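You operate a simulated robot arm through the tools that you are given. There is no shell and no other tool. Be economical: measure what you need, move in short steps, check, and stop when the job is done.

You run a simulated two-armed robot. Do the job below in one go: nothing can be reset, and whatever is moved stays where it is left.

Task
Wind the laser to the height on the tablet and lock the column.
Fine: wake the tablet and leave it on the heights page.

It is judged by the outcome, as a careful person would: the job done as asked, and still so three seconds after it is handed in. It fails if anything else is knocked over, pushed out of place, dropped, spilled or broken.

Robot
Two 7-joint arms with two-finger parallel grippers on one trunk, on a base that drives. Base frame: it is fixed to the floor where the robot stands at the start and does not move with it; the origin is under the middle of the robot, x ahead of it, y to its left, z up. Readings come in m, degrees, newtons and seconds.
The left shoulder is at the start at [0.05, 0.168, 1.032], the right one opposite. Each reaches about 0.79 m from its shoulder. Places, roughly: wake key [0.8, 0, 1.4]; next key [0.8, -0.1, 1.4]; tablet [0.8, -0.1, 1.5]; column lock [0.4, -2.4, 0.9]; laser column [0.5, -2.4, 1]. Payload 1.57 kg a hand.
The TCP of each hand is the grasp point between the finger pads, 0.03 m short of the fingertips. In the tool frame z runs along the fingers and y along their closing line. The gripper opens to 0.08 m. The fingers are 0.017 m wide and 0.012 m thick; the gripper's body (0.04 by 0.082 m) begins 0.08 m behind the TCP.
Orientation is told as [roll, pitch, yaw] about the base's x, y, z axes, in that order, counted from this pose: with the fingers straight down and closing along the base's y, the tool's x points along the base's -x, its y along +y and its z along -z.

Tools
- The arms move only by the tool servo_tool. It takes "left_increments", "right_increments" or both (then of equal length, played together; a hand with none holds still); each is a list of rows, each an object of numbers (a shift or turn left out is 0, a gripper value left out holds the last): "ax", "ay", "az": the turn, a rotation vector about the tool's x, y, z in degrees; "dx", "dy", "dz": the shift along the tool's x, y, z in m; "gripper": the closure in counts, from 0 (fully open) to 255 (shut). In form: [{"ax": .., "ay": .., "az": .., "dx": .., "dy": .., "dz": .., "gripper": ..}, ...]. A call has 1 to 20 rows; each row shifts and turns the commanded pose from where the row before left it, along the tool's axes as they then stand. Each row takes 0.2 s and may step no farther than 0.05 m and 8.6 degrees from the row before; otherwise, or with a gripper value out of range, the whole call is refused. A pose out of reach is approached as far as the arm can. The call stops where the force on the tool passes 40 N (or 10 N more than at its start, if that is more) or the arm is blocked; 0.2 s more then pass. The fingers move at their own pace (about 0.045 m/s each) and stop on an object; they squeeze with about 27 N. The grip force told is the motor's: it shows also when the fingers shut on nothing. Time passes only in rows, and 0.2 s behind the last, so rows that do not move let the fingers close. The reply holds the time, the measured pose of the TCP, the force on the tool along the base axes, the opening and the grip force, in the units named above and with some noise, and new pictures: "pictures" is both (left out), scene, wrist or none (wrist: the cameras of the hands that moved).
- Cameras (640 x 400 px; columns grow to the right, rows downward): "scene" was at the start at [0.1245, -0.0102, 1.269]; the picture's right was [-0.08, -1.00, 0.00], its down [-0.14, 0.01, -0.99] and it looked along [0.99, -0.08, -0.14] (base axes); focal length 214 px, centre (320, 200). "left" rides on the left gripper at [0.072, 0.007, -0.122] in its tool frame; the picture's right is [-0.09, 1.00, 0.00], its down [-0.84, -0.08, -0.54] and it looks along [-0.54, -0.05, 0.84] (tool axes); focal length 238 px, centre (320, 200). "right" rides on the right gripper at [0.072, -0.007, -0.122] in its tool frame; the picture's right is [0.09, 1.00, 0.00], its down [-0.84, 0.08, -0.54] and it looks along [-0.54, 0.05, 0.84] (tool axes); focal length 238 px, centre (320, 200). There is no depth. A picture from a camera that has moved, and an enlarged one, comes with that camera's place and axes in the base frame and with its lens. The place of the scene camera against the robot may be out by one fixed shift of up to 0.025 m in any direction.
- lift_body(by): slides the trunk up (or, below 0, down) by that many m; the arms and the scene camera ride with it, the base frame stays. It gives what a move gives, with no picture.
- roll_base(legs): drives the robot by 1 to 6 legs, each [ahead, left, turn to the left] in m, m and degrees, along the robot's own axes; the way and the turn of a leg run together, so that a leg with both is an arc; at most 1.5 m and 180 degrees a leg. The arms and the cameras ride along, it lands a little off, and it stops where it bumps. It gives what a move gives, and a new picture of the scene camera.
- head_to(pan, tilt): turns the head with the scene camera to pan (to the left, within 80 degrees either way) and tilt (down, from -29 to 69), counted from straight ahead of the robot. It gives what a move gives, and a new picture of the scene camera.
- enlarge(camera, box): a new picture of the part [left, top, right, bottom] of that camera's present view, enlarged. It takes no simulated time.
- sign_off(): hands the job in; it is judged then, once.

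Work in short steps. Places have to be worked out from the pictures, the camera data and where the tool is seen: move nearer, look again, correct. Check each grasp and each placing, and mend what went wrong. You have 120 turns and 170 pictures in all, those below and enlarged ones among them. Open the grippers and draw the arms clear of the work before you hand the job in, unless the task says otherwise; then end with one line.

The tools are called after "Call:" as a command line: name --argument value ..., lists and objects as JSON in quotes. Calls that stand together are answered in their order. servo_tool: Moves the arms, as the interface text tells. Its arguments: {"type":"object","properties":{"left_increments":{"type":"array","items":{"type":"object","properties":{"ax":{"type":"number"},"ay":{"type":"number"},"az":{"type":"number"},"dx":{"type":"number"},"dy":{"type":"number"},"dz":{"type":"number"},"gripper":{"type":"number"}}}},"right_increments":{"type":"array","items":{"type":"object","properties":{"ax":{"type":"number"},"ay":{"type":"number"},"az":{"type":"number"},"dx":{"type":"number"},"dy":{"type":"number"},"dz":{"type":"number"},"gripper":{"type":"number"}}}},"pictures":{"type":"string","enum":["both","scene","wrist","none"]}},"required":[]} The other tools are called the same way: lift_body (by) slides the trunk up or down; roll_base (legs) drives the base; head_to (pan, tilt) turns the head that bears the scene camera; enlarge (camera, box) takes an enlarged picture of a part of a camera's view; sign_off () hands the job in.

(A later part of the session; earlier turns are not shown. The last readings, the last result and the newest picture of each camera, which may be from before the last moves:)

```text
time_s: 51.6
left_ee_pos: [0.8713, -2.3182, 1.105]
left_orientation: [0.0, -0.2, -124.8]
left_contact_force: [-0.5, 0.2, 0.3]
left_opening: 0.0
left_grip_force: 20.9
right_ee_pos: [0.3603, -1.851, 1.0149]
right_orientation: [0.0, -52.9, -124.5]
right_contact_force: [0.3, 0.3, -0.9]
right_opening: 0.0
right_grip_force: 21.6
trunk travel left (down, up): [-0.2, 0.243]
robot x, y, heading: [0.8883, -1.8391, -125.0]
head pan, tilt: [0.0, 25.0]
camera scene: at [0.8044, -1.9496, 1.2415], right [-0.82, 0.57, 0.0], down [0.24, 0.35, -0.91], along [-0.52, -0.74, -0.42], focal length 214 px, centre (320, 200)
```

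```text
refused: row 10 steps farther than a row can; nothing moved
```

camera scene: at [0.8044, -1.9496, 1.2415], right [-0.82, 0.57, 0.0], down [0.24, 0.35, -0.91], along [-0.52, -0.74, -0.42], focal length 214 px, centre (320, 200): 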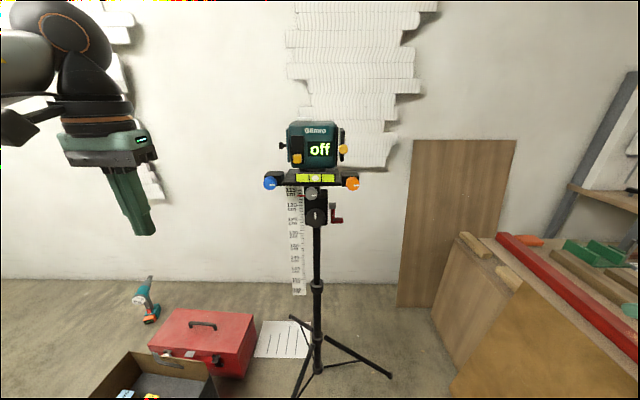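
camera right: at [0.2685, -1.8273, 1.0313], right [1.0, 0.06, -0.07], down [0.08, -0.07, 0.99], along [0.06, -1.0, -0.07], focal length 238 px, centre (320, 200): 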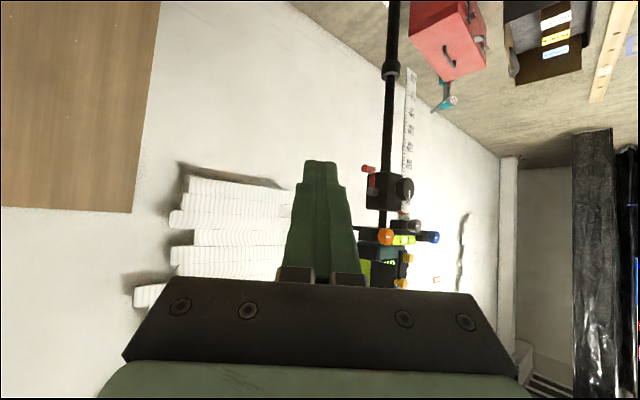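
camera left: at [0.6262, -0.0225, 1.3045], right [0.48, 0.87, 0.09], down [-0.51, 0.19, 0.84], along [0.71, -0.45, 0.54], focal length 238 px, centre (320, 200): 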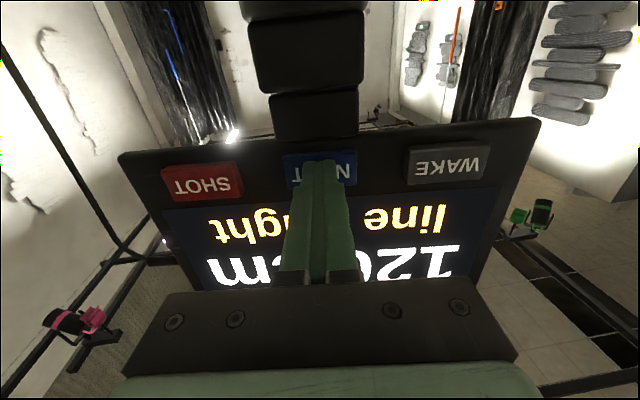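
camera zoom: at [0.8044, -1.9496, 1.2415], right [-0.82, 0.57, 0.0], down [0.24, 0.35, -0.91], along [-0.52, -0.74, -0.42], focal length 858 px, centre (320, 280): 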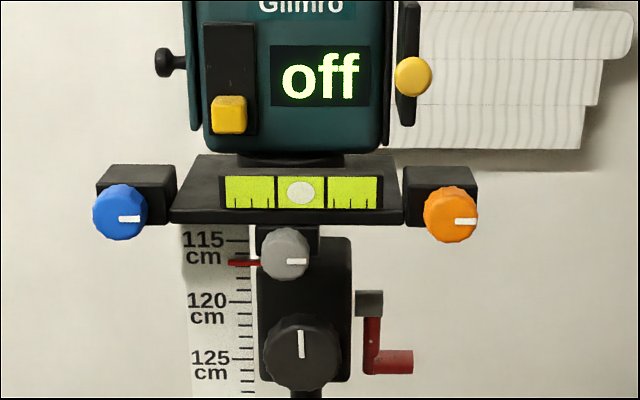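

Call:
servo_tool --left_increments '[{"dy": 0.03}, {"dy": 0.03}, {"dy": 0.03}, {"dx": 0.03}, {"dx": 0.03}, {}, {}, {}, {}, {}, {}, {}, {}, {}, {}, {}]' --right_increments '[{"dy": 0.04, "gripper": 0}, {"dy": 0.04}, {"dy": 0.04}, {"dy": 0.04}, {"dy": 0.04}, {"dy": 0.045}, {"dy": 0.045}, {"dy": 0.045}, {"dy": 0.045}, {"dy": 0.041}, {"dz": 0.04}, {"ay": -8.5, "dz": 0.03}, {"ay": -8.5, "dz": 0.01}, {"ay": -8.5}, {"ay": -8.5}, {"ay": -3}]'

```text
time_s: 55.0
left_ee_pos: [0.9785, -2.3207, 1.1023]
left_orientation: [0.0, -0.3, -124.7]
left_contact_force: [-0.3, 0.3, 0.1]
left_opening: 0.0
left_grip_force: 21.0
right_ee_pos: [0.6117, -2.16, 1.0225]
right_orientation: [121.9, -89.9, 113.7]
right_contact_force: [0.0, 0.1, 0.8]
right_opening: 0.0801
right_grip_force: 0.0
right hand out of reach, approached as far as the arm can: row 1, 2, 3, 4, 5
trunk travel left (down, up): [-0.2, 0.243]
robot x, y, heading: [0.8845, -1.8377, -125.0]
head pan, tilt: [0.0, 25.0]
camera scene: at [0.8044, -1.9497, 1.2415], right [-0.82, 0.57, 0.0], down [0.24, 0.35, -0.91], along [-0.52, -0.74, -0.42], focal length 214 px, centre (320, 200)
camera right: at [0.6764, -2.0539, 0.9509], right [0.82, -0.56, -0.09], down [0.37, 0.4, 0.84], along [-0.43, -0.72, 0.54], focal length 238 px, centre (320, 200)
camera left: at [1.0257, -2.2655, 1.2246], right [0.77, -0.64, 0.0], down [-0.54, -0.64, 0.55], along [-0.35, -0.42, -0.84], focal length 238 px, centre (320, 200)
```

scene: 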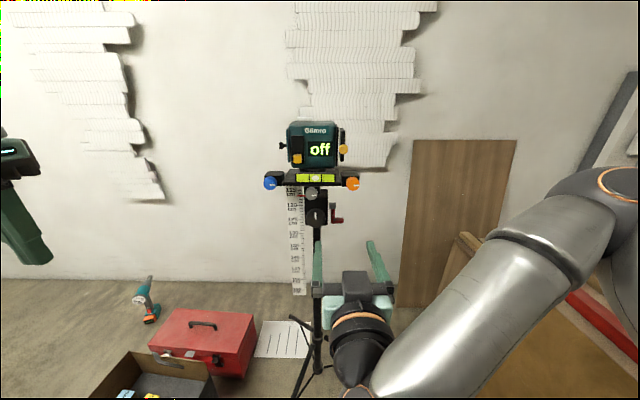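
right: 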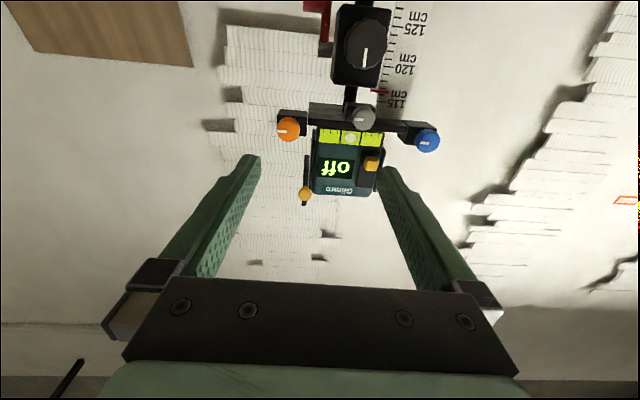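
left: 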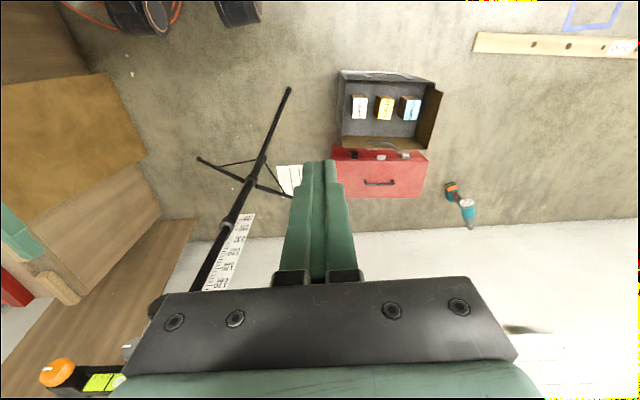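

The knob is about 26 cm ahead, 5 cm to the left and 7.5 cm below the TCP. I align and advance part of the way.

Call:
servo_tool --right_increments '[{"dx": 0.037, "dy": 0.025}, {"dx": 0.038, "dy": 0.025}, {"dz": 0.045}, {"dz": 0.045}, {"dz": 0.03}]'

```text
time_s: 56.2
left_ee_pos: [0.9782, -2.3206, 1.103]
left_orientation: [0.0, -0.2, -124.7]
left_contact_force: [0.1, 0.1, 0.2]
left_opening: 0.0
left_grip_force: 20.7
right_ee_pos: [0.5832, -2.2862, 0.9491]
right_orientation: [-3.1, -89.9, -121.3]
right_contact_force: [-0.3, 0.2, 0.9]
right_opening: 0.0801
right_grip_force: 0.0
trunk travel left (down, up): [-0.2, 0.243]
robot x, y, heading: [0.8857, -1.8346, -125.0]
head pan, tilt: [0.0, 25.0]
camera scene: at [0.8043, -1.9497, 1.2415], right [-0.82, 0.57, 0.0], down [0.24, 0.35, -0.91], along [-0.52, -0.74, -0.42], focal length 214 px, centre (320, 200)
camera right: at [0.6486, -2.1809, 0.8769], right [0.82, -0.56, -0.09], down [0.37, 0.4, 0.84], along [-0.44, -0.72, 0.54], focal length 238 px, centre (320, 200)
```

scene: 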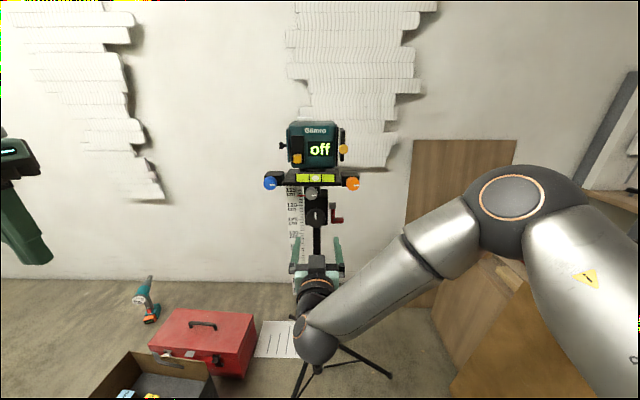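
right: 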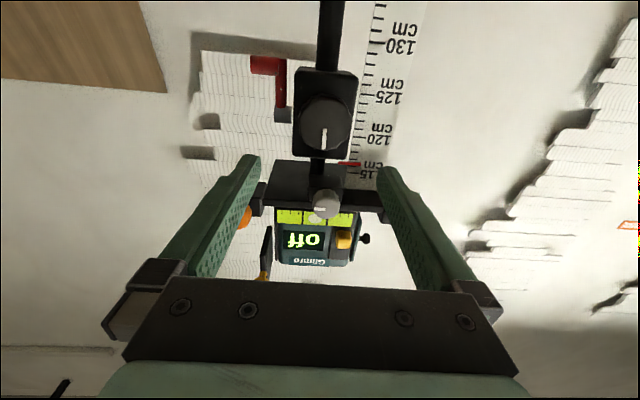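

The fingers straddle the knob line; about 12 cm to go. I advance and check.

Call:
servo_tool --right_increments '[{"dz": 0.04, "dx": 0.003, "dy": 0.002}, {"dz": 0.04}, {"dz": 0.02}, {"dz": 0.012}]'

Call:
enlarge --camera "scene" --box '[260, 130, 380, 230]'

```text
time_s: 57.2
left_ee_pos: [0.9799, -2.3205, 1.1024]
left_orientation: [0.0, -0.2, -124.6]
left_contact_force: [0.6, -0.7, 0.4]
left_opening: 0.0
left_grip_force: 21.0
right_ee_pos: [0.5255, -2.3782, 0.9436]
right_orientation: [-14.2, -89.9, -110.3]
right_contact_force: [-0.3, -0.3, 0.9]
right_opening: 0.0801
right_grip_force: 0.0
trunk travel left (down, up): [-0.2, 0.243]
robot x, y, heading: [0.8873, -1.8429, -125.1]
head pan, tilt: [0.0, 25.0]
camera scene: at [0.8044, -1.9497, 1.2415], right [-0.82, 0.57, 0.0], down [0.24, 0.35, -0.91], along [-0.52, -0.74, -0.42], focal length 214 px, centre (320, 200)
camera right: at [0.5889, -2.2733, 0.8718], right [0.82, -0.56, -0.09], down [0.37, 0.4, 0.84], along [-0.43, -0.72, 0.54], focal length 238 px, centre (320, 200)
```

scene: 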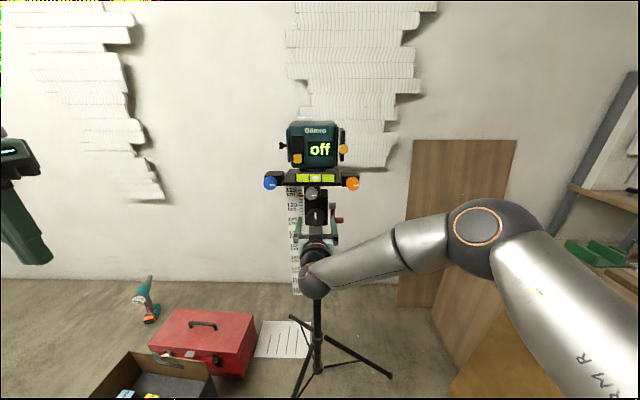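
right: 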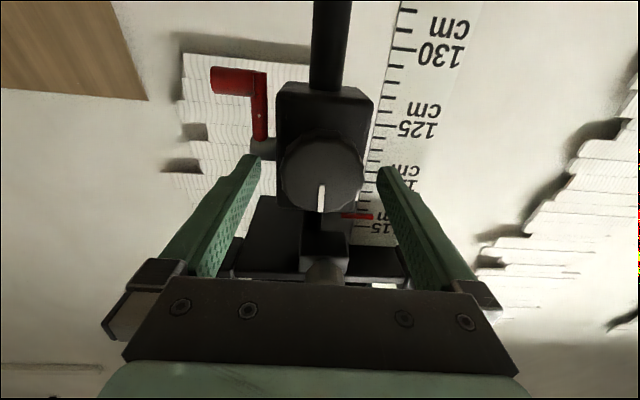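

```text
4.00 times, centred on (320, 180) of scene
camera zoom: at [0.8044, -1.9497, 1.2415], right [-0.82, 0.57, 0.0], down [0.24, 0.35, -0.91], along [-0.52, -0.74, -0.42], focal length 858 px, centre (320, 280)
```

zoom: 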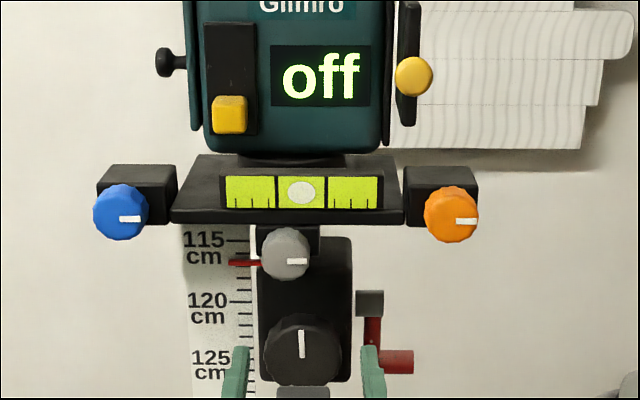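

The knob's face is about at the fingertips; I advance 1.6 cm more and close on it.

Call:
servo_tool --right_increments '[{"dz": 0.008}, {"dz": 0.008}, {"gripper": 150}, {"gripper": 255}, {}, {}]'

```text
time_s: 58.6
left_ee_pos: [0.9796, -2.3205, 1.1028]
left_orientation: [0.0, -0.2, -124.8]
left_contact_force: [0.5, -0.8, -0.2]
left_opening: 0.0
left_grip_force: 21.1
right_ee_pos: [0.5167, -2.3918, 0.9448]
right_orientation: [-25.2, -89.9, -99.2]
right_contact_force: [3.4, -7.0, 1.2]
right_opening: 0.0555
right_grip_force: 36.0
trunk travel left (down, up): [-0.2, 0.243]
robot x, y, heading: [0.8864, -1.8401, -125.0]
head pan, tilt: [0.0, 25.0]
camera scene: at [0.8049, -1.9504, 1.2415], right [-0.82, 0.57, 0.0], down [0.24, 0.35, -0.91], along [-0.52, -0.74, -0.42], focal length 214 px, centre (320, 200)
camera right: at [0.5807, -2.2865, 0.8719], right [0.82, -0.56, -0.09], down [0.37, 0.4, 0.84], along [-0.43, -0.72, 0.54], focal length 238 px, centre (320, 200)
```

scene: 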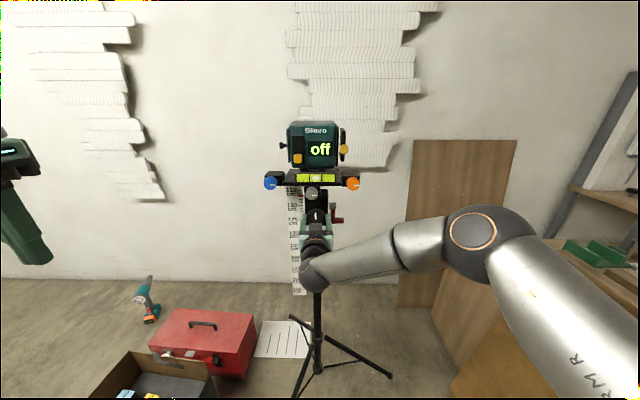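
right: 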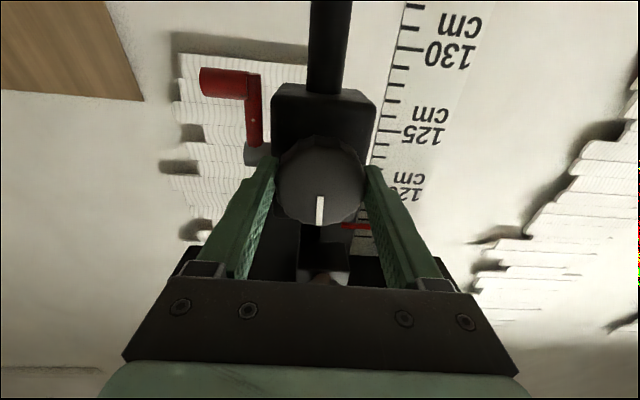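

The knob is gripped at 5.6 cm. I turn it clockwise by about 24° to see what it does.

Call:
servo_tool --right_increments '[{"az": 6, "dy": 0.001}, {"az": 6}, {"az": 6}, {"az": 6}]'

Call:
enlarge --camera "scene" --box '[260, 130, 380, 230]'

```text
time_s: 59.6
left_ee_pos: [0.9804, -2.321, 1.1032]
left_orientation: [-0.1, -0.2, -124.6]
left_contact_force: [0.7, 0.0, 0.5]
left_opening: 0.0
left_grip_force: 21.2
right_ee_pos: [0.5169, -2.3926, 0.9446]
right_orientation: [89.9, -65.8, 145.8]
right_contact_force: [9.4, 0.0, -1.2]
right_opening: 0.0549
right_grip_force: 44.9
trunk travel left (down, up): [-0.2, 0.243]
robot x, y, heading: [0.8866, -1.8399, -124.8]
head pan, tilt: [0.0, 25.0]
camera scene: at [0.8055, -1.9499, 1.2416], right [-0.82, 0.57, 0.0], down [0.24, 0.35, -0.91], along [-0.52, -0.74, -0.42], focal length 214 px, centre (320, 200)
camera right: at [0.6055, -2.304, 0.8759], right [0.78, -0.53, 0.32], down [0.08, 0.6, 0.8], along [-0.62, -0.6, 0.51], focal length 238 px, centre (320, 200)
```

scene: 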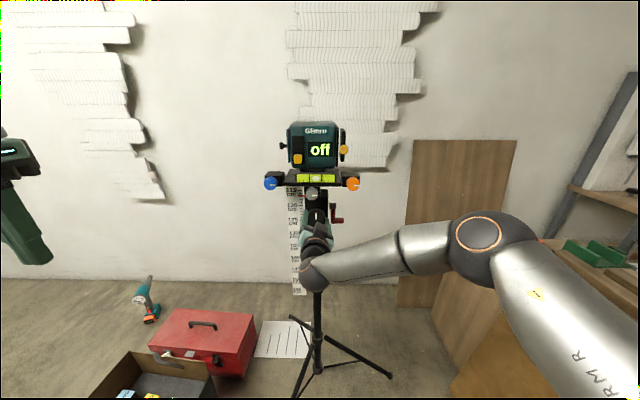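
right: 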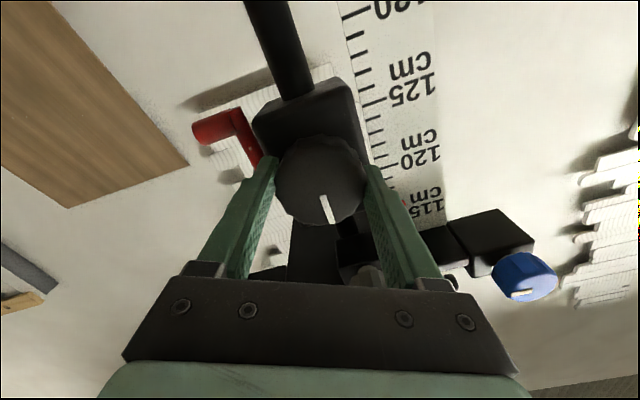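

```text
4.00 times, centred on (320, 180) of scene
camera zoom: at [0.8055, -1.9499, 1.2416], right [-0.82, 0.57, 0.0], down [0.24, 0.35, -0.91], along [-0.52, -0.74, -0.42], focal length 858 px, centre (320, 280)
```

zoom: 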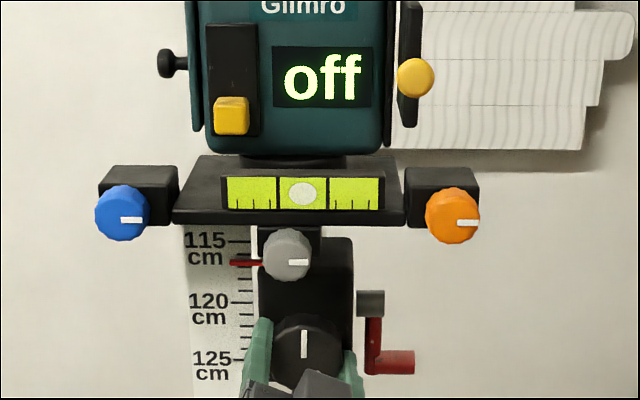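

The knob stayed put and the fingers slipped. I try the other direction.

Call:
servo_tool --right_increments '[{"az": -8}, {"az": -8}, {"az": -8}, {"az": -8}, {"az": -8}, {"az": -8}]'

Call:
enlarge --camera "scene" --box '[260, 130, 380, 230]'

```text
time_s: 61.0
left_ee_pos: [0.9812, -2.3206, 1.103]
left_orientation: [-0.1, -0.2, -124.8]
left_contact_force: [0.3, -0.7, -0.1]
left_opening: 0.0
left_grip_force: 21.7
right_ee_pos: [0.5146, -2.3923, 0.9437]
right_orientation: [-89.4, -65.9, -35.1]
right_contact_force: [7.2, -5.5, 0.6]
right_opening: 0.0557
right_grip_force: 45.5
trunk travel left (down, up): [-0.2, 0.243]
robot x, y, heading: [0.8883, -1.8387, -124.8]
head pan, tilt: [0.0, 25.0]
camera scene: at [0.805, -1.9502, 1.2415], right [-0.82, 0.57, 0.0], down [0.24, 0.35, -0.91], along [-0.52, -0.74, -0.42], focal length 214 px, centre (320, 200)
camera right: at [0.5562, -2.2709, 0.8807], right [0.72, -0.49, -0.49], down [0.65, 0.21, 0.73], along [-0.26, -0.84, 0.47], focal length 238 px, centre (320, 200)
```

scene: 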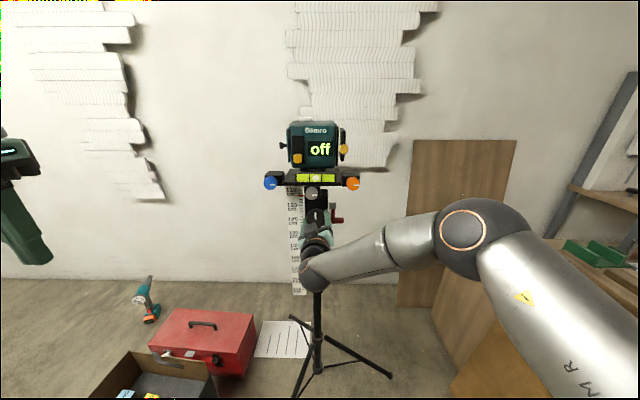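
right: 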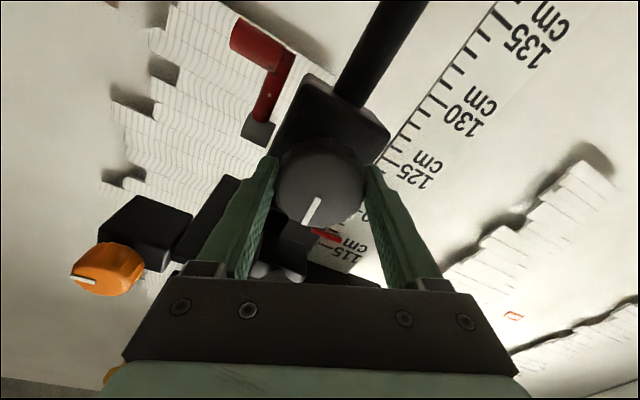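

```text
4.00 times, centred on (320, 180) of scene
camera zoom: at [0.805, -1.9502, 1.2415], right [-0.82, 0.57, 0.0], down [0.24, 0.35, -0.91], along [-0.52, -0.74, -0.42], focal length 858 px, centre (320, 280)
```

zoom: 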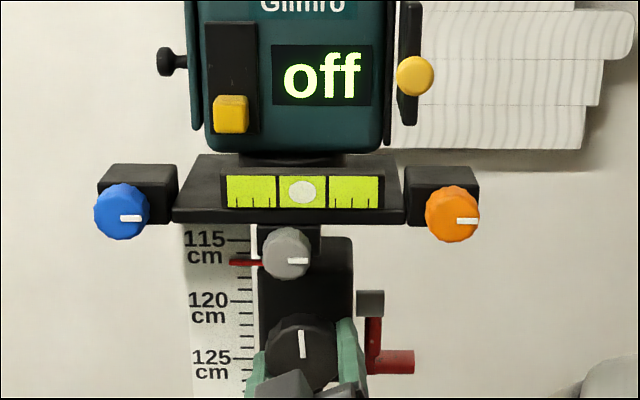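

The knob doesn't turn either way, so it is the winder held by the lock, which matches the red lever being the column lock. I release, back off, close the fingers and line up in front of the red handle.

Call:
servo_tool --right_increments '[{"gripper": 0}, {}, {}, {"dz": -0.04}, {"dz": -0.04}, {"dz": -0.02, "az": 8}, {"az": 8}, {"az": 8, "gripper": 255}, {"dy": -0.035, "dx": 0.02}, {"dy": -0.035, "dx": 0.025}, {}, {}]'

```text
time_s: 63.6
left_ee_pos: [0.979, -2.3202, 1.1028]
left_orientation: [0.0, -0.3, -124.7]
left_contact_force: [-0.2, 0.7, 0.0]
left_opening: 0.0001
left_grip_force: 21.1
right_ee_pos: [0.5159, -2.2724, 0.9031]
right_orientation: [1.7, -89.7, -126.5]
right_contact_force: [0.8, -0.3, -0.9]
right_opening: 0.0
right_grip_force: 15.1
right hand out of reach, approached as far as the arm can: row 10
trunk travel left (down, up): [-0.2, 0.243]
robot x, y, heading: [0.89, -1.8389, -125.0]
head pan, tilt: [0.0, 25.0]
camera scene: at [0.8044, -1.9496, 1.2415], right [-0.82, 0.57, 0.0], down [0.24, 0.35, -0.91], along [-0.52, -0.74, -0.42], focal length 214 px, centre (320, 200)
camera right: at [0.5815, -2.1667, 0.8309], right [0.82, -0.57, -0.09], down [0.37, 0.4, 0.84], along [-0.44, -0.72, 0.54], focal length 238 px, centre (320, 200)
```

scene: 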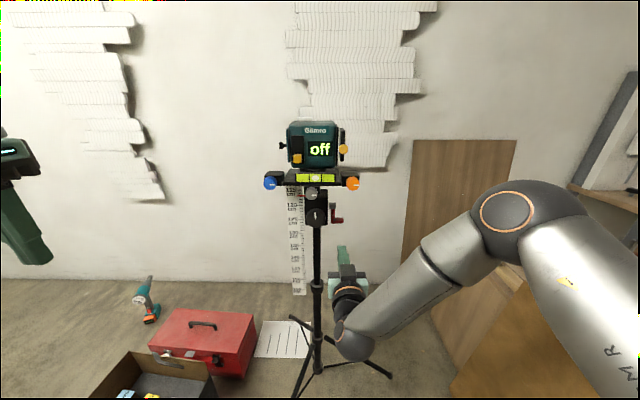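
right: 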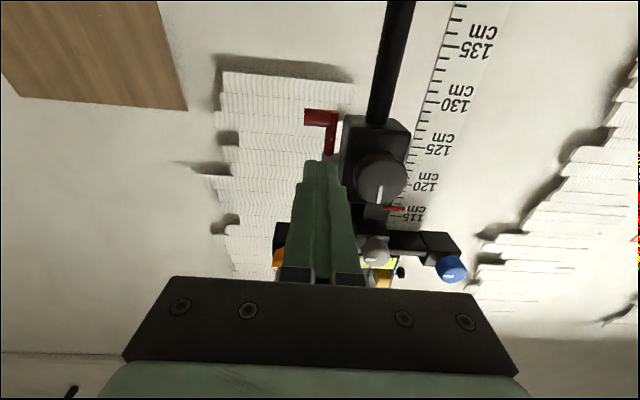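

The handle is about 18 cm ahead. I advance most of the way and check alignment.

Call:
servo_tool --right_increments '[{"dz": 0.04, "dy": -0.006}, {"dz": 0.04}, {"dz": 0.03}, {"dz": 0.015}]'

Call:
enlarge --camera "scene" --box '[260, 130, 380, 230]'

```text
time_s: 64.6
left_ee_pos: [0.978, -2.3203, 1.1025]
left_orientation: [0.0, -0.2, -124.7]
left_contact_force: [-1.0, 0.2, 0.2]
left_opening: 0.0
left_grip_force: 21.1
right_ee_pos: [0.4622, -2.3814, 0.9154]
right_orientation: [-5.0, -89.7, -119.9]
right_contact_force: [0.3, -0.1, 0.0]
right_opening: 0.0
right_grip_force: 21.0
right hand out of reach, approached as far as the arm can: row 1, 2, 4
trunk travel left (down, up): [-0.2, 0.243]
robot x, y, heading: [0.8898, -1.8373, -124.7]
head pan, tilt: [0.0, 25.0]
camera scene: at [0.8044, -1.9497, 1.2415], right [-0.82, 0.57, 0.0], down [0.24, 0.35, -0.91], along [-0.52, -0.74, -0.42], focal length 214 px, centre (320, 200)
camera right: at [0.529, -2.2755, 0.8435], right [0.82, -0.57, -0.09], down [0.37, 0.39, 0.84], along [-0.44, -0.72, 0.53], focal length 238 px, centre (320, 200)
```

scene: 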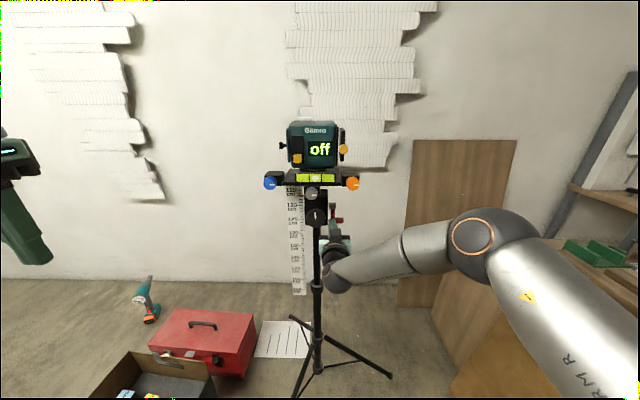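
right: 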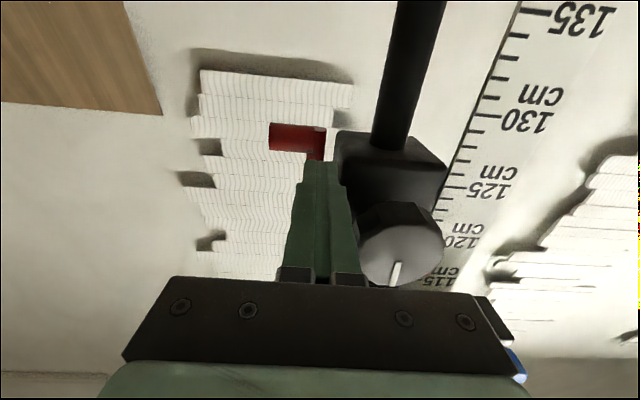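

```text
4.00 times, centred on (320, 180) of scene
camera zoom: at [0.8044, -1.9497, 1.2415], right [-0.82, 0.57, 0.0], down [0.24, 0.35, -0.91], along [-0.52, -0.74, -0.42], focal length 858 px, centre (320, 280)
```

zoom: 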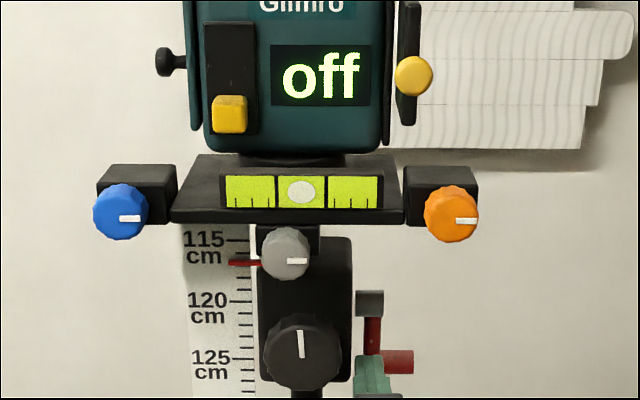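

The handle is slightly right and below the tip. I shift and push gently forward.

Call:
servo_tool --right_increments '[{"dy": -0.008, "dx": 0.005}, {"dy": -0.008, "dx": 0.005}, {"dz": 0.01}, {"dz": 0.01}, {"dz": 0.01}]'

Call:
enlarge --camera "scene" --box '[260, 130, 380, 230]'

```text
time_s: 65.8
left_ee_pos: [0.9799, -2.3173, 1.1037]
left_orientation: [0.1, -0.3, -124.9]
left_contact_force: [0.5, -0.4, -0.5]
left_opening: 0.0
left_grip_force: 21.4
right_ee_pos: [0.4501, -2.4033, 0.9152]
right_orientation: [0.0, -89.5, -124.9]
right_contact_force: [11.2, 31.6, -1.3]
right_opening: 0.0
right_grip_force: 21.5
right hand out of reach, approached as far as the arm can: row 1, 2
trunk travel left (down, up): [-0.2, 0.243]
robot x, y, heading: [0.8901, -1.8345, -124.6]
head pan, tilt: [0.0, 25.0]
camera scene: at [0.8055, -1.946, 1.242], right [-0.82, 0.57, 0.0], down [0.24, 0.34, -0.91], along [-0.52, -0.74, -0.42], focal length 214 px, centre (320, 200)
camera right: at [0.5157, -2.2972, 0.8444], right [0.82, -0.57, -0.09], down [0.37, 0.39, 0.84], along [-0.44, -0.72, 0.53], focal length 238 px, centre (320, 200)
```

scene: 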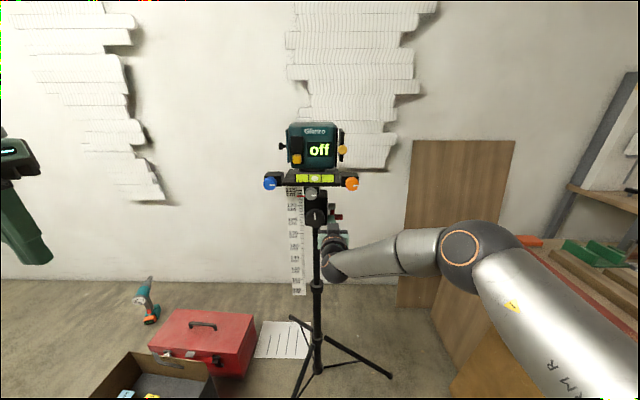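
right: 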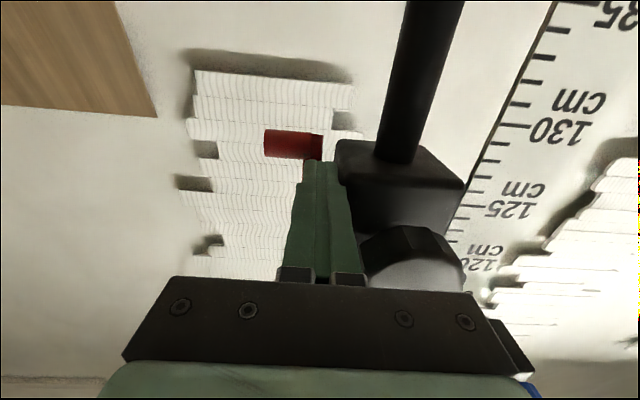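

```text
4.00 times, centred on (320, 180) of scene
camera zoom: at [0.8055, -1.946, 1.242], right [-0.82, 0.57, 0.0], down [0.24, 0.34, -0.91], along [-0.52, -0.74, -0.42], focal length 858 px, centre (320, 280)
```

zoom: 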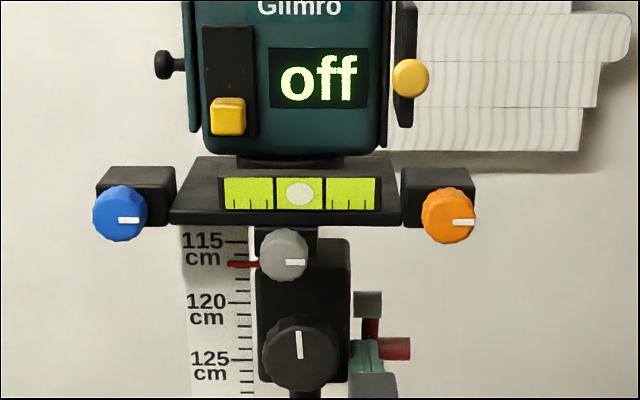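

Contact force is 33 N, with the handle seemingly moved a little. I back off to see whether it stayed moved, as I don't want to tip the tripod.

Call:
servo_tool --right_increments '[{"dz": -0.02}, {"dz": -0.03}]'

Call:
enlarge --camera "scene" --box '[280, 150, 360, 230]'

```text
time_s: 66.4
left_ee_pos: [0.9796, -2.3205, 1.1024]
left_orientation: [-0.1, -0.1, -124.7]
left_contact_force: [0.3, -0.2, 0.1]
left_opening: 0.0
left_grip_force: 21.3
right_ee_pos: [0.475, -2.3663, 0.9169]
right_orientation: [-2.5, -89.9, -122.1]
right_contact_force: [0.1, -0.4, 0.1]
right_opening: 0.0
right_grip_force: 21.5
trunk travel left (down, up): [-0.2, 0.243]
robot x, y, heading: [0.8911, -1.8388, -124.9]
head pan, tilt: [0.0, 25.0]
camera scene: at [0.8044, -1.9498, 1.2415], right [-0.82, 0.57, 0.0], down [0.24, 0.35, -0.91], along [-0.52, -0.74, -0.42], focal length 214 px, centre (320, 200)
camera right: at [0.5401, -2.26, 0.845], right [0.82, -0.57, -0.09], down [0.37, 0.4, 0.84], along [-0.44, -0.72, 0.54], focal length 238 px, centre (320, 200)
```

scene: 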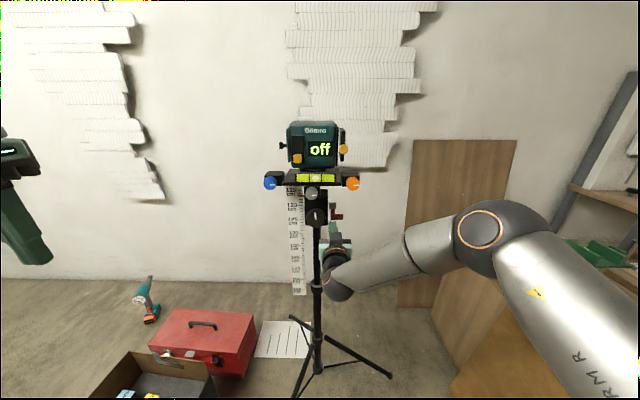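
right: 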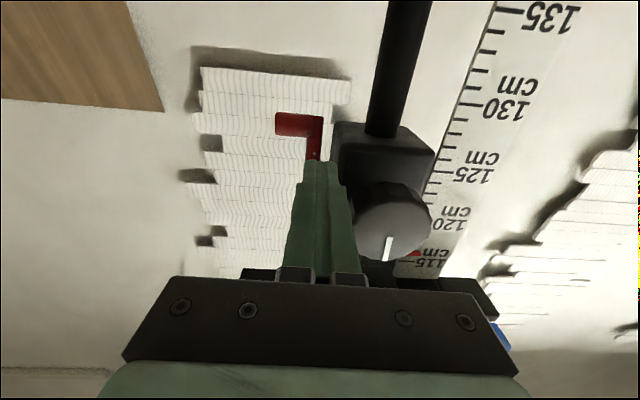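

```text
5.00 times, centred on (320, 190) of scene
camera zoom: at [0.8044, -1.9498, 1.2415], right [-0.82, 0.57, 0.0], down [0.24, 0.35, -0.91], along [-0.52, -0.74, -0.42], focal length 1072 px, centre (320, 250)
```

zoom: 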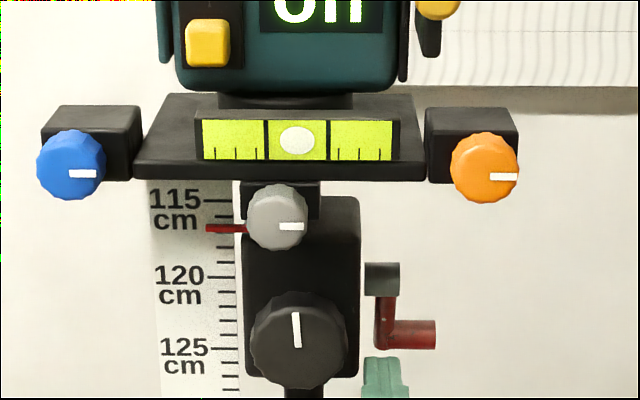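

The handle has stayed turned by some 15–20°, so it does move. To hold it better, I back off and roll the hand 90° so the fingers can straddle the handle above and below.

Call:
servo_tool --right_increments '[{"dz": -0.04, "gripper": 120}, {"az": -8.5}, {"az": -8.5}, {"az": -8.5}, {"az": -8.5}, {"az": -8.5}, {"az": -8.5}, {"az": -8.5}, {"az": -8.5}, {"az": -8.5}, {"az": -8.5}, {"az": -5}, {"dx": 0.01}, {"dx": 0.01}]'

```text
time_s: 69.4
left_ee_pos: [0.9789, -2.3196, 1.1035]
left_orientation: [-0.1, -0.2, -124.7]
left_contact_force: [0.6, 0.0, 0.0]
left_opening: 0.0004
left_grip_force: 21.5
right_ee_pos: [0.488, -2.321, 0.9199]
right_orientation: [-89.7, 0.0, -34.7]
right_contact_force: [0.1, 0.3, 0.3]
right_opening: 0.0424
right_grip_force: 0.2
right hand out of reach, approached as far as the arm can: row 14
trunk travel left (down, up): [-0.2, 0.243]
robot x, y, heading: [0.89, -1.8398, -124.9]
head pan, tilt: [0.0, 25.0]
camera scene: at [0.8044, -1.9496, 1.2415], right [-0.82, 0.57, 0.0], down [0.24, 0.35, -0.91], along [-0.52, -0.74, -0.42], focal length 214 px, centre (320, 200)
camera right: at [0.4995, -2.1804, 0.9265], right [-0.07, 0.06, -1.0], down [1.0, -0.03, -0.08], along [-0.04, -1.0, -0.06], focal length 238 px, centre (320, 200)
```

scene: 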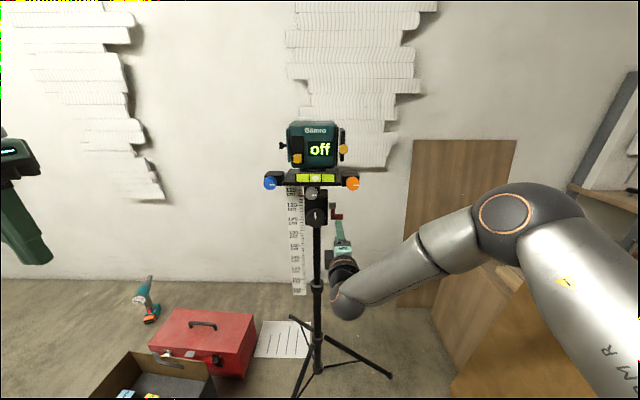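
right: 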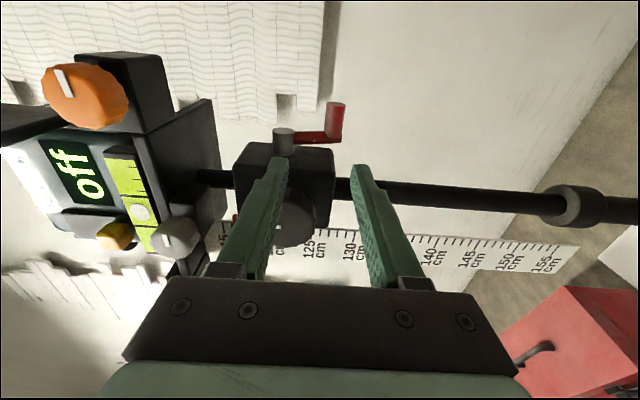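

The handle sits about 13 cm ahead, 0.8 cm right and 1.7 cm below. I align and advance so it lies between the fingers.

Call:
servo_tool --right_increments '[{"dy": 0.016, "dx": 0.008}, {"dz": 0.04}, {"dz": 0.04}, {"dz": 0.02}]'

Call:
enlarge --camera "scene" --box '[280, 150, 360, 230]'

```text
time_s: 70.4
left_ee_pos: [0.9797, -2.3217, 1.1022]
left_orientation: [0.0, -0.2, -124.7]
left_contact_force: [-0.7, -0.5, 0.7]
left_opening: 0.0
left_grip_force: 21.4
right_ee_pos: [0.4453, -2.4105, 0.9153]
right_orientation: [-89.3, -0.1, -34.7]
right_contact_force: [0.2, -0.6, -7.3]
right_opening: 0.0358
right_grip_force: 0.1
right hand out of reach, approached as far as the arm can: row 1, 2, 3
trunk travel left (down, up): [-0.2, 0.243]
robot x, y, heading: [0.8881, -1.8419, -125.0]
head pan, tilt: [0.0, 25.0]
camera scene: at [0.8041, -1.9502, 1.2413], right [-0.82, 0.57, 0.0], down [0.24, 0.35, -0.91], along [-0.52, -0.74, -0.42], focal length 214 px, centre (320, 200)
camera right: at [0.4569, -2.2686, 0.9227], right [-0.07, 0.06, -1.0], down [1.0, -0.03, -0.07], along [-0.03, -1.0, -0.06], focal length 238 px, centre (320, 200)
```

scene: 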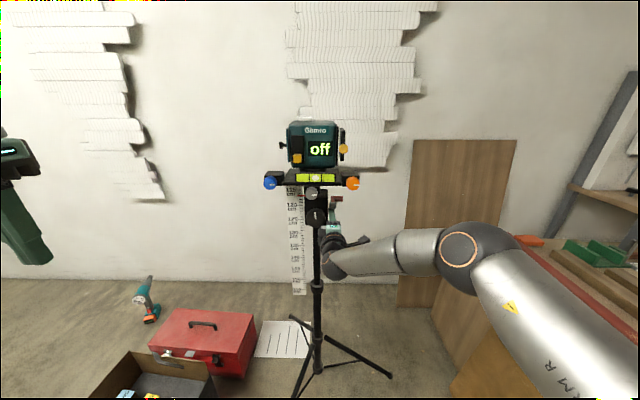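
right: 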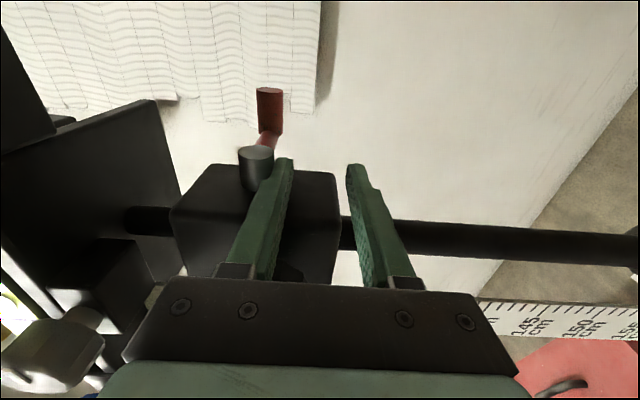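

```text
5.00 times, centred on (320, 190) of scene
camera zoom: at [0.8041, -1.9502, 1.2413], right [-0.82, 0.57, 0.0], down [0.24, 0.35, -0.91], along [-0.52, -0.74, -0.42], focal length 1072 px, centre (320, 250)
```

zoom: 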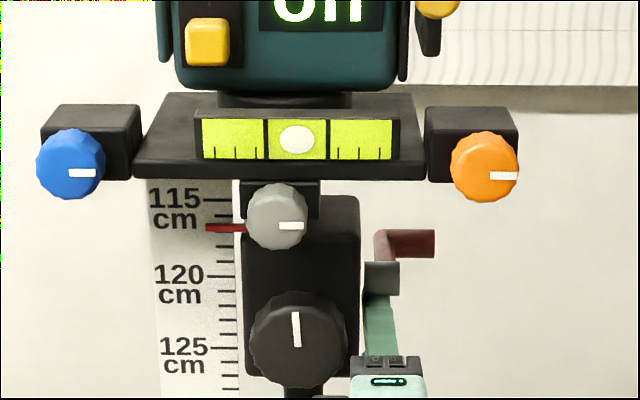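

The lever has swung to about 90° (pointing away), and the tape still reads 116.8. So red is the lock, now presumably released. I withdraw straight, roll the hand back and return to the black knob.

Call:
servo_tool --right_increments '[{"dz": -0.04, "gripper": 0}, {"dz": -0.04}, {"dz": -0.04}, {"az": 8.5}, {"az": 8.5}, {"az": 8.5}, {"az": 8.5}, {"az": 8.5}, {"az": 8.5}, {"az": 8.5}, {"az": 8.5}, {"az": 8.5}, {"az": 8.5}, {"az": 5}, {}]'

Call:
enlarge --camera "scene" --box '[280, 150, 360, 230]'

```text
time_s: 73.6
left_ee_pos: [0.9796, -2.3203, 1.1034]
left_orientation: [-0.1, -0.1, -124.6]
left_contact_force: [0.3, 0.0, 0.4]
left_opening: 0.0002
left_grip_force: 21.6
right_ee_pos: [0.5123, -2.31, 0.9176]
right_orientation: [49.3, -89.9, -173.8]
right_contact_force: [-0.4, -0.4, -0.7]
right_opening: 0.0799
right_grip_force: 0.1
trunk travel left (down, up): [-0.2, 0.243]
robot x, y, heading: [0.8865, -1.8436, -124.7]
head pan, tilt: [0.0, 25.0]
camera scene: at [0.8044, -1.9496, 1.2415], right [-0.82, 0.57, 0.0], down [0.24, 0.35, -0.91], along [-0.52, -0.74, -0.42], focal length 214 px, centre (320, 200)
camera right: at [0.5768, -2.2049, 0.8458], right [0.82, -0.56, -0.09], down [0.37, 0.4, 0.84], along [-0.44, -0.72, 0.54], focal length 238 px, centre (320, 200)
```

scene: 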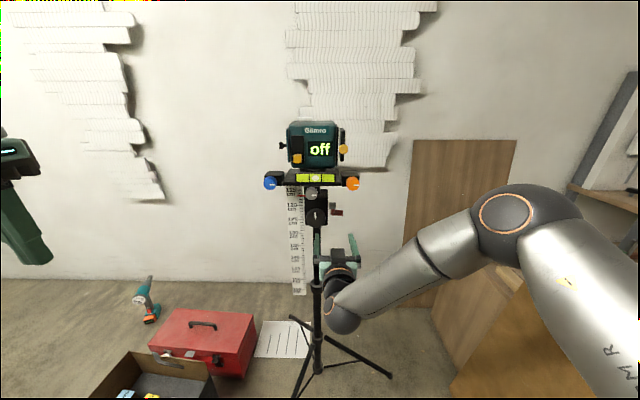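
right: 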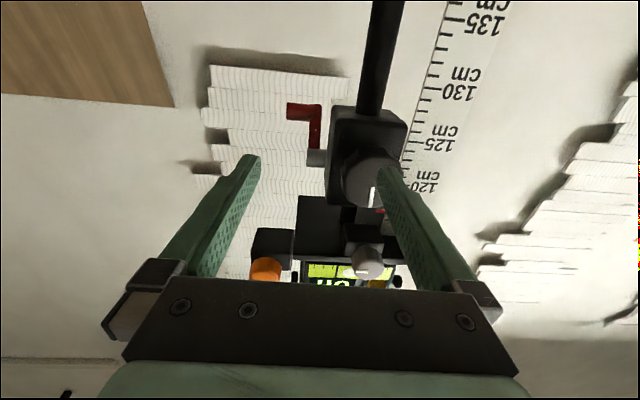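

```text
5.00 times, centred on (320, 190) of scene
camera zoom: at [0.8044, -1.9496, 1.2415], right [-0.82, 0.57, 0.0], down [0.24, 0.35, -0.91], along [-0.52, -0.74, -0.42], focal length 1072 px, centre (320, 250)
```

zoom: 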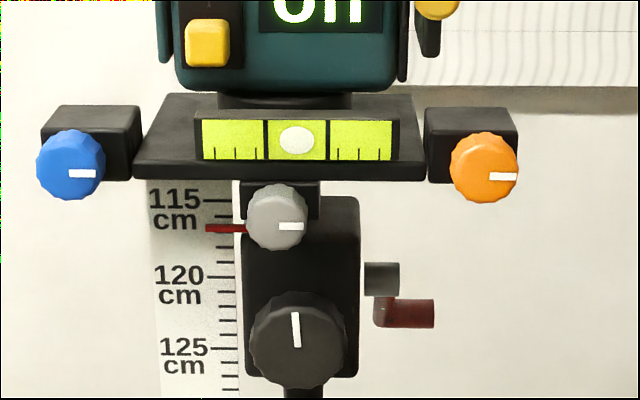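

The lever was dragged partly back on withdrawal but moves freely, and the tape is unchanged. I'll go under the handle with closed fingers and lift it up past horizontal.

Call:
servo_tool --right_increments '[{"dx": 0.012, "gripper": 255}, {"dx": 0.012}, {"dz": 0.04}, {"dz": 0.02}, {"dy": -0.01}, {"dy": -0.01}, {"dy": -0.006}, {"dz": 0.02}]'

```text
time_s: 75.4
left_ee_pos: [0.9785, -2.3208, 1.1023]
left_orientation: [0.1, -0.2, -124.6]
left_contact_force: [-0.4, 0.2, 0.1]
left_opening: 0.0
left_grip_force: 21.3
right_ee_pos: [0.4694, -2.3704, 0.9124]
right_orientation: [3.5, -89.6, -128.5]
right_contact_force: [0.1, -0.3, 0.3]
right_opening: 0.0001
right_grip_force: 21.4
right hand out of reach, approached as far as the arm can: row 3, 4, 5, 6, 7, 8
trunk travel left (down, up): [-0.2, 0.243]
robot x, y, heading: [0.8844, -1.8356, -124.6]
head pan, tilt: [0.0, 25.0]
camera scene: at [0.8044, -1.9497, 1.2415], right [-0.82, 0.57, 0.0], down [0.24, 0.35, -0.91], along [-0.52, -0.74, -0.42], focal length 214 px, centre (320, 200)
camera right: at [0.5362, -2.2655, 0.8416], right [0.82, -0.57, -0.09], down [0.37, 0.4, 0.84], along [-0.44, -0.72, 0.53], focal length 238 px, centre (320, 200)
```

scene: 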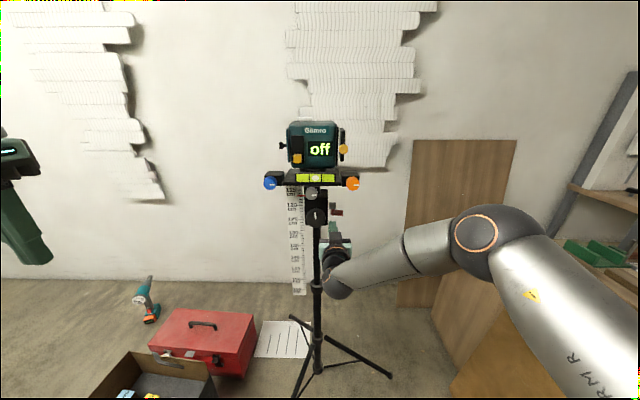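
right: 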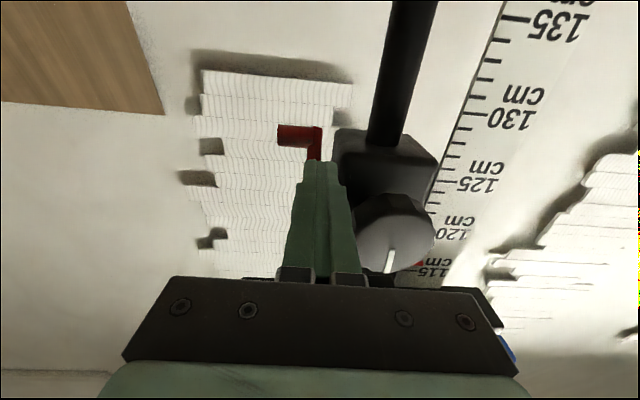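

The arm hits its limit downward and to the right here. I back off and lower the trunk 10 cm to gain room.

Call:
servo_tool --right_increments '[{"dz": -0.04}, {"dz": -0.04}]' --pictures "none"

Call:
lift_body --by -0.1

Call:
servo_tool --right_increments '[{"dx": -0.02, "dy": -0.01}, {"dx": -0.03, "dy": -0.01}, {"dx": -0.03}]'

```text
time_s: 76.0
left_ee_pos: [0.9796, -2.321, 1.1025]
left_orientation: [-0.1, -0.3, -124.6]
left_contact_force: [-0.2, 0.3, -0.9]
left_opening: 0.0
left_grip_force: 21.5
right_ee_pos: [0.5159, -2.3063, 0.9141]
right_orientation: [3.6, -89.9, -128.1]
right_contact_force: [-0.4, 0.1, -0.4]
right_opening: 0.0002
right_grip_force: 20.6
trunk travel left (down, up): [-0.2, 0.243]
robot x, y, heading: [0.8881, -1.8401, -124.8]
head pan, tilt: [0.0, 25.0]
```

```text
time_s: 77.3
left_ee_pos: [0.9793, -2.3201, 1.0028]
left_orientation: [0.0, -0.2, -124.8]
left_contact_force: [0.2, -0.4, -0.8]
left_opening: 0.0
left_grip_force: 21.4
right_ee_pos: [0.5163, -2.3057, 0.8132]
right_orientation: [3.6, -89.8, -128.2]
right_contact_force: [0.7, 0.4, -0.5]
right_opening: 0.0
right_grip_force: 21.5
trunk travel left (down, up): [-0.1, 0.343]
robot x, y, heading: [0.8903, -1.84, -124.7]
head pan, tilt: [0.0, 25.0]
```

```text
time_s: 78.2
left_ee_pos: [0.9781, -2.3213, 1.0036]
left_orientation: [-0.1, -0.2, -124.8]
left_contact_force: [0.1, -0.1, 0.4]
left_opening: 0.0001
left_grip_force: 21.5
right_ee_pos: [0.498, -2.2939, 0.896]
right_orientation: [-18.2, -90.0, -106.4]
right_contact_force: [-0.5, 0.0, -0.3]
right_opening: 0.0
right_grip_force: 21.7
trunk travel left (down, up): [-0.1, 0.343]
robot x, y, heading: [0.8872, -1.8409, -124.9]
head pan, tilt: [0.0, 25.0]
camera scene: at [0.8044, -1.9496, 1.1415], right [-0.82, 0.57, 0.0], down [0.24, 0.35, -0.91], along [-0.52, -0.74, -0.42], focal length 214 px, centre (320, 200)
camera right: at [0.5631, -2.1879, 0.8235], right [0.82, -0.56, -0.09], down [0.37, 0.4, 0.84], along [-0.44, -0.72, 0.54], focal length 238 px, centre (320, 200)
```

scene: 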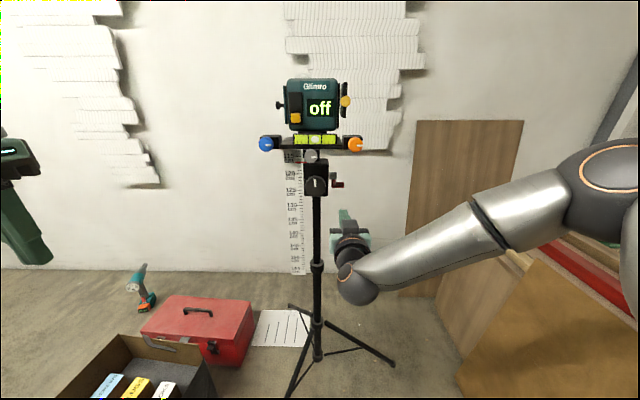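
right: 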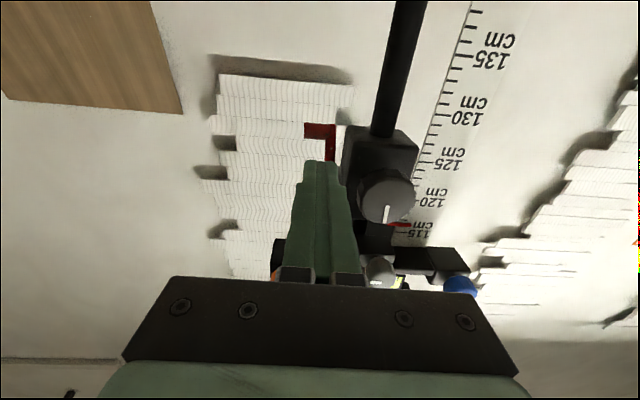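

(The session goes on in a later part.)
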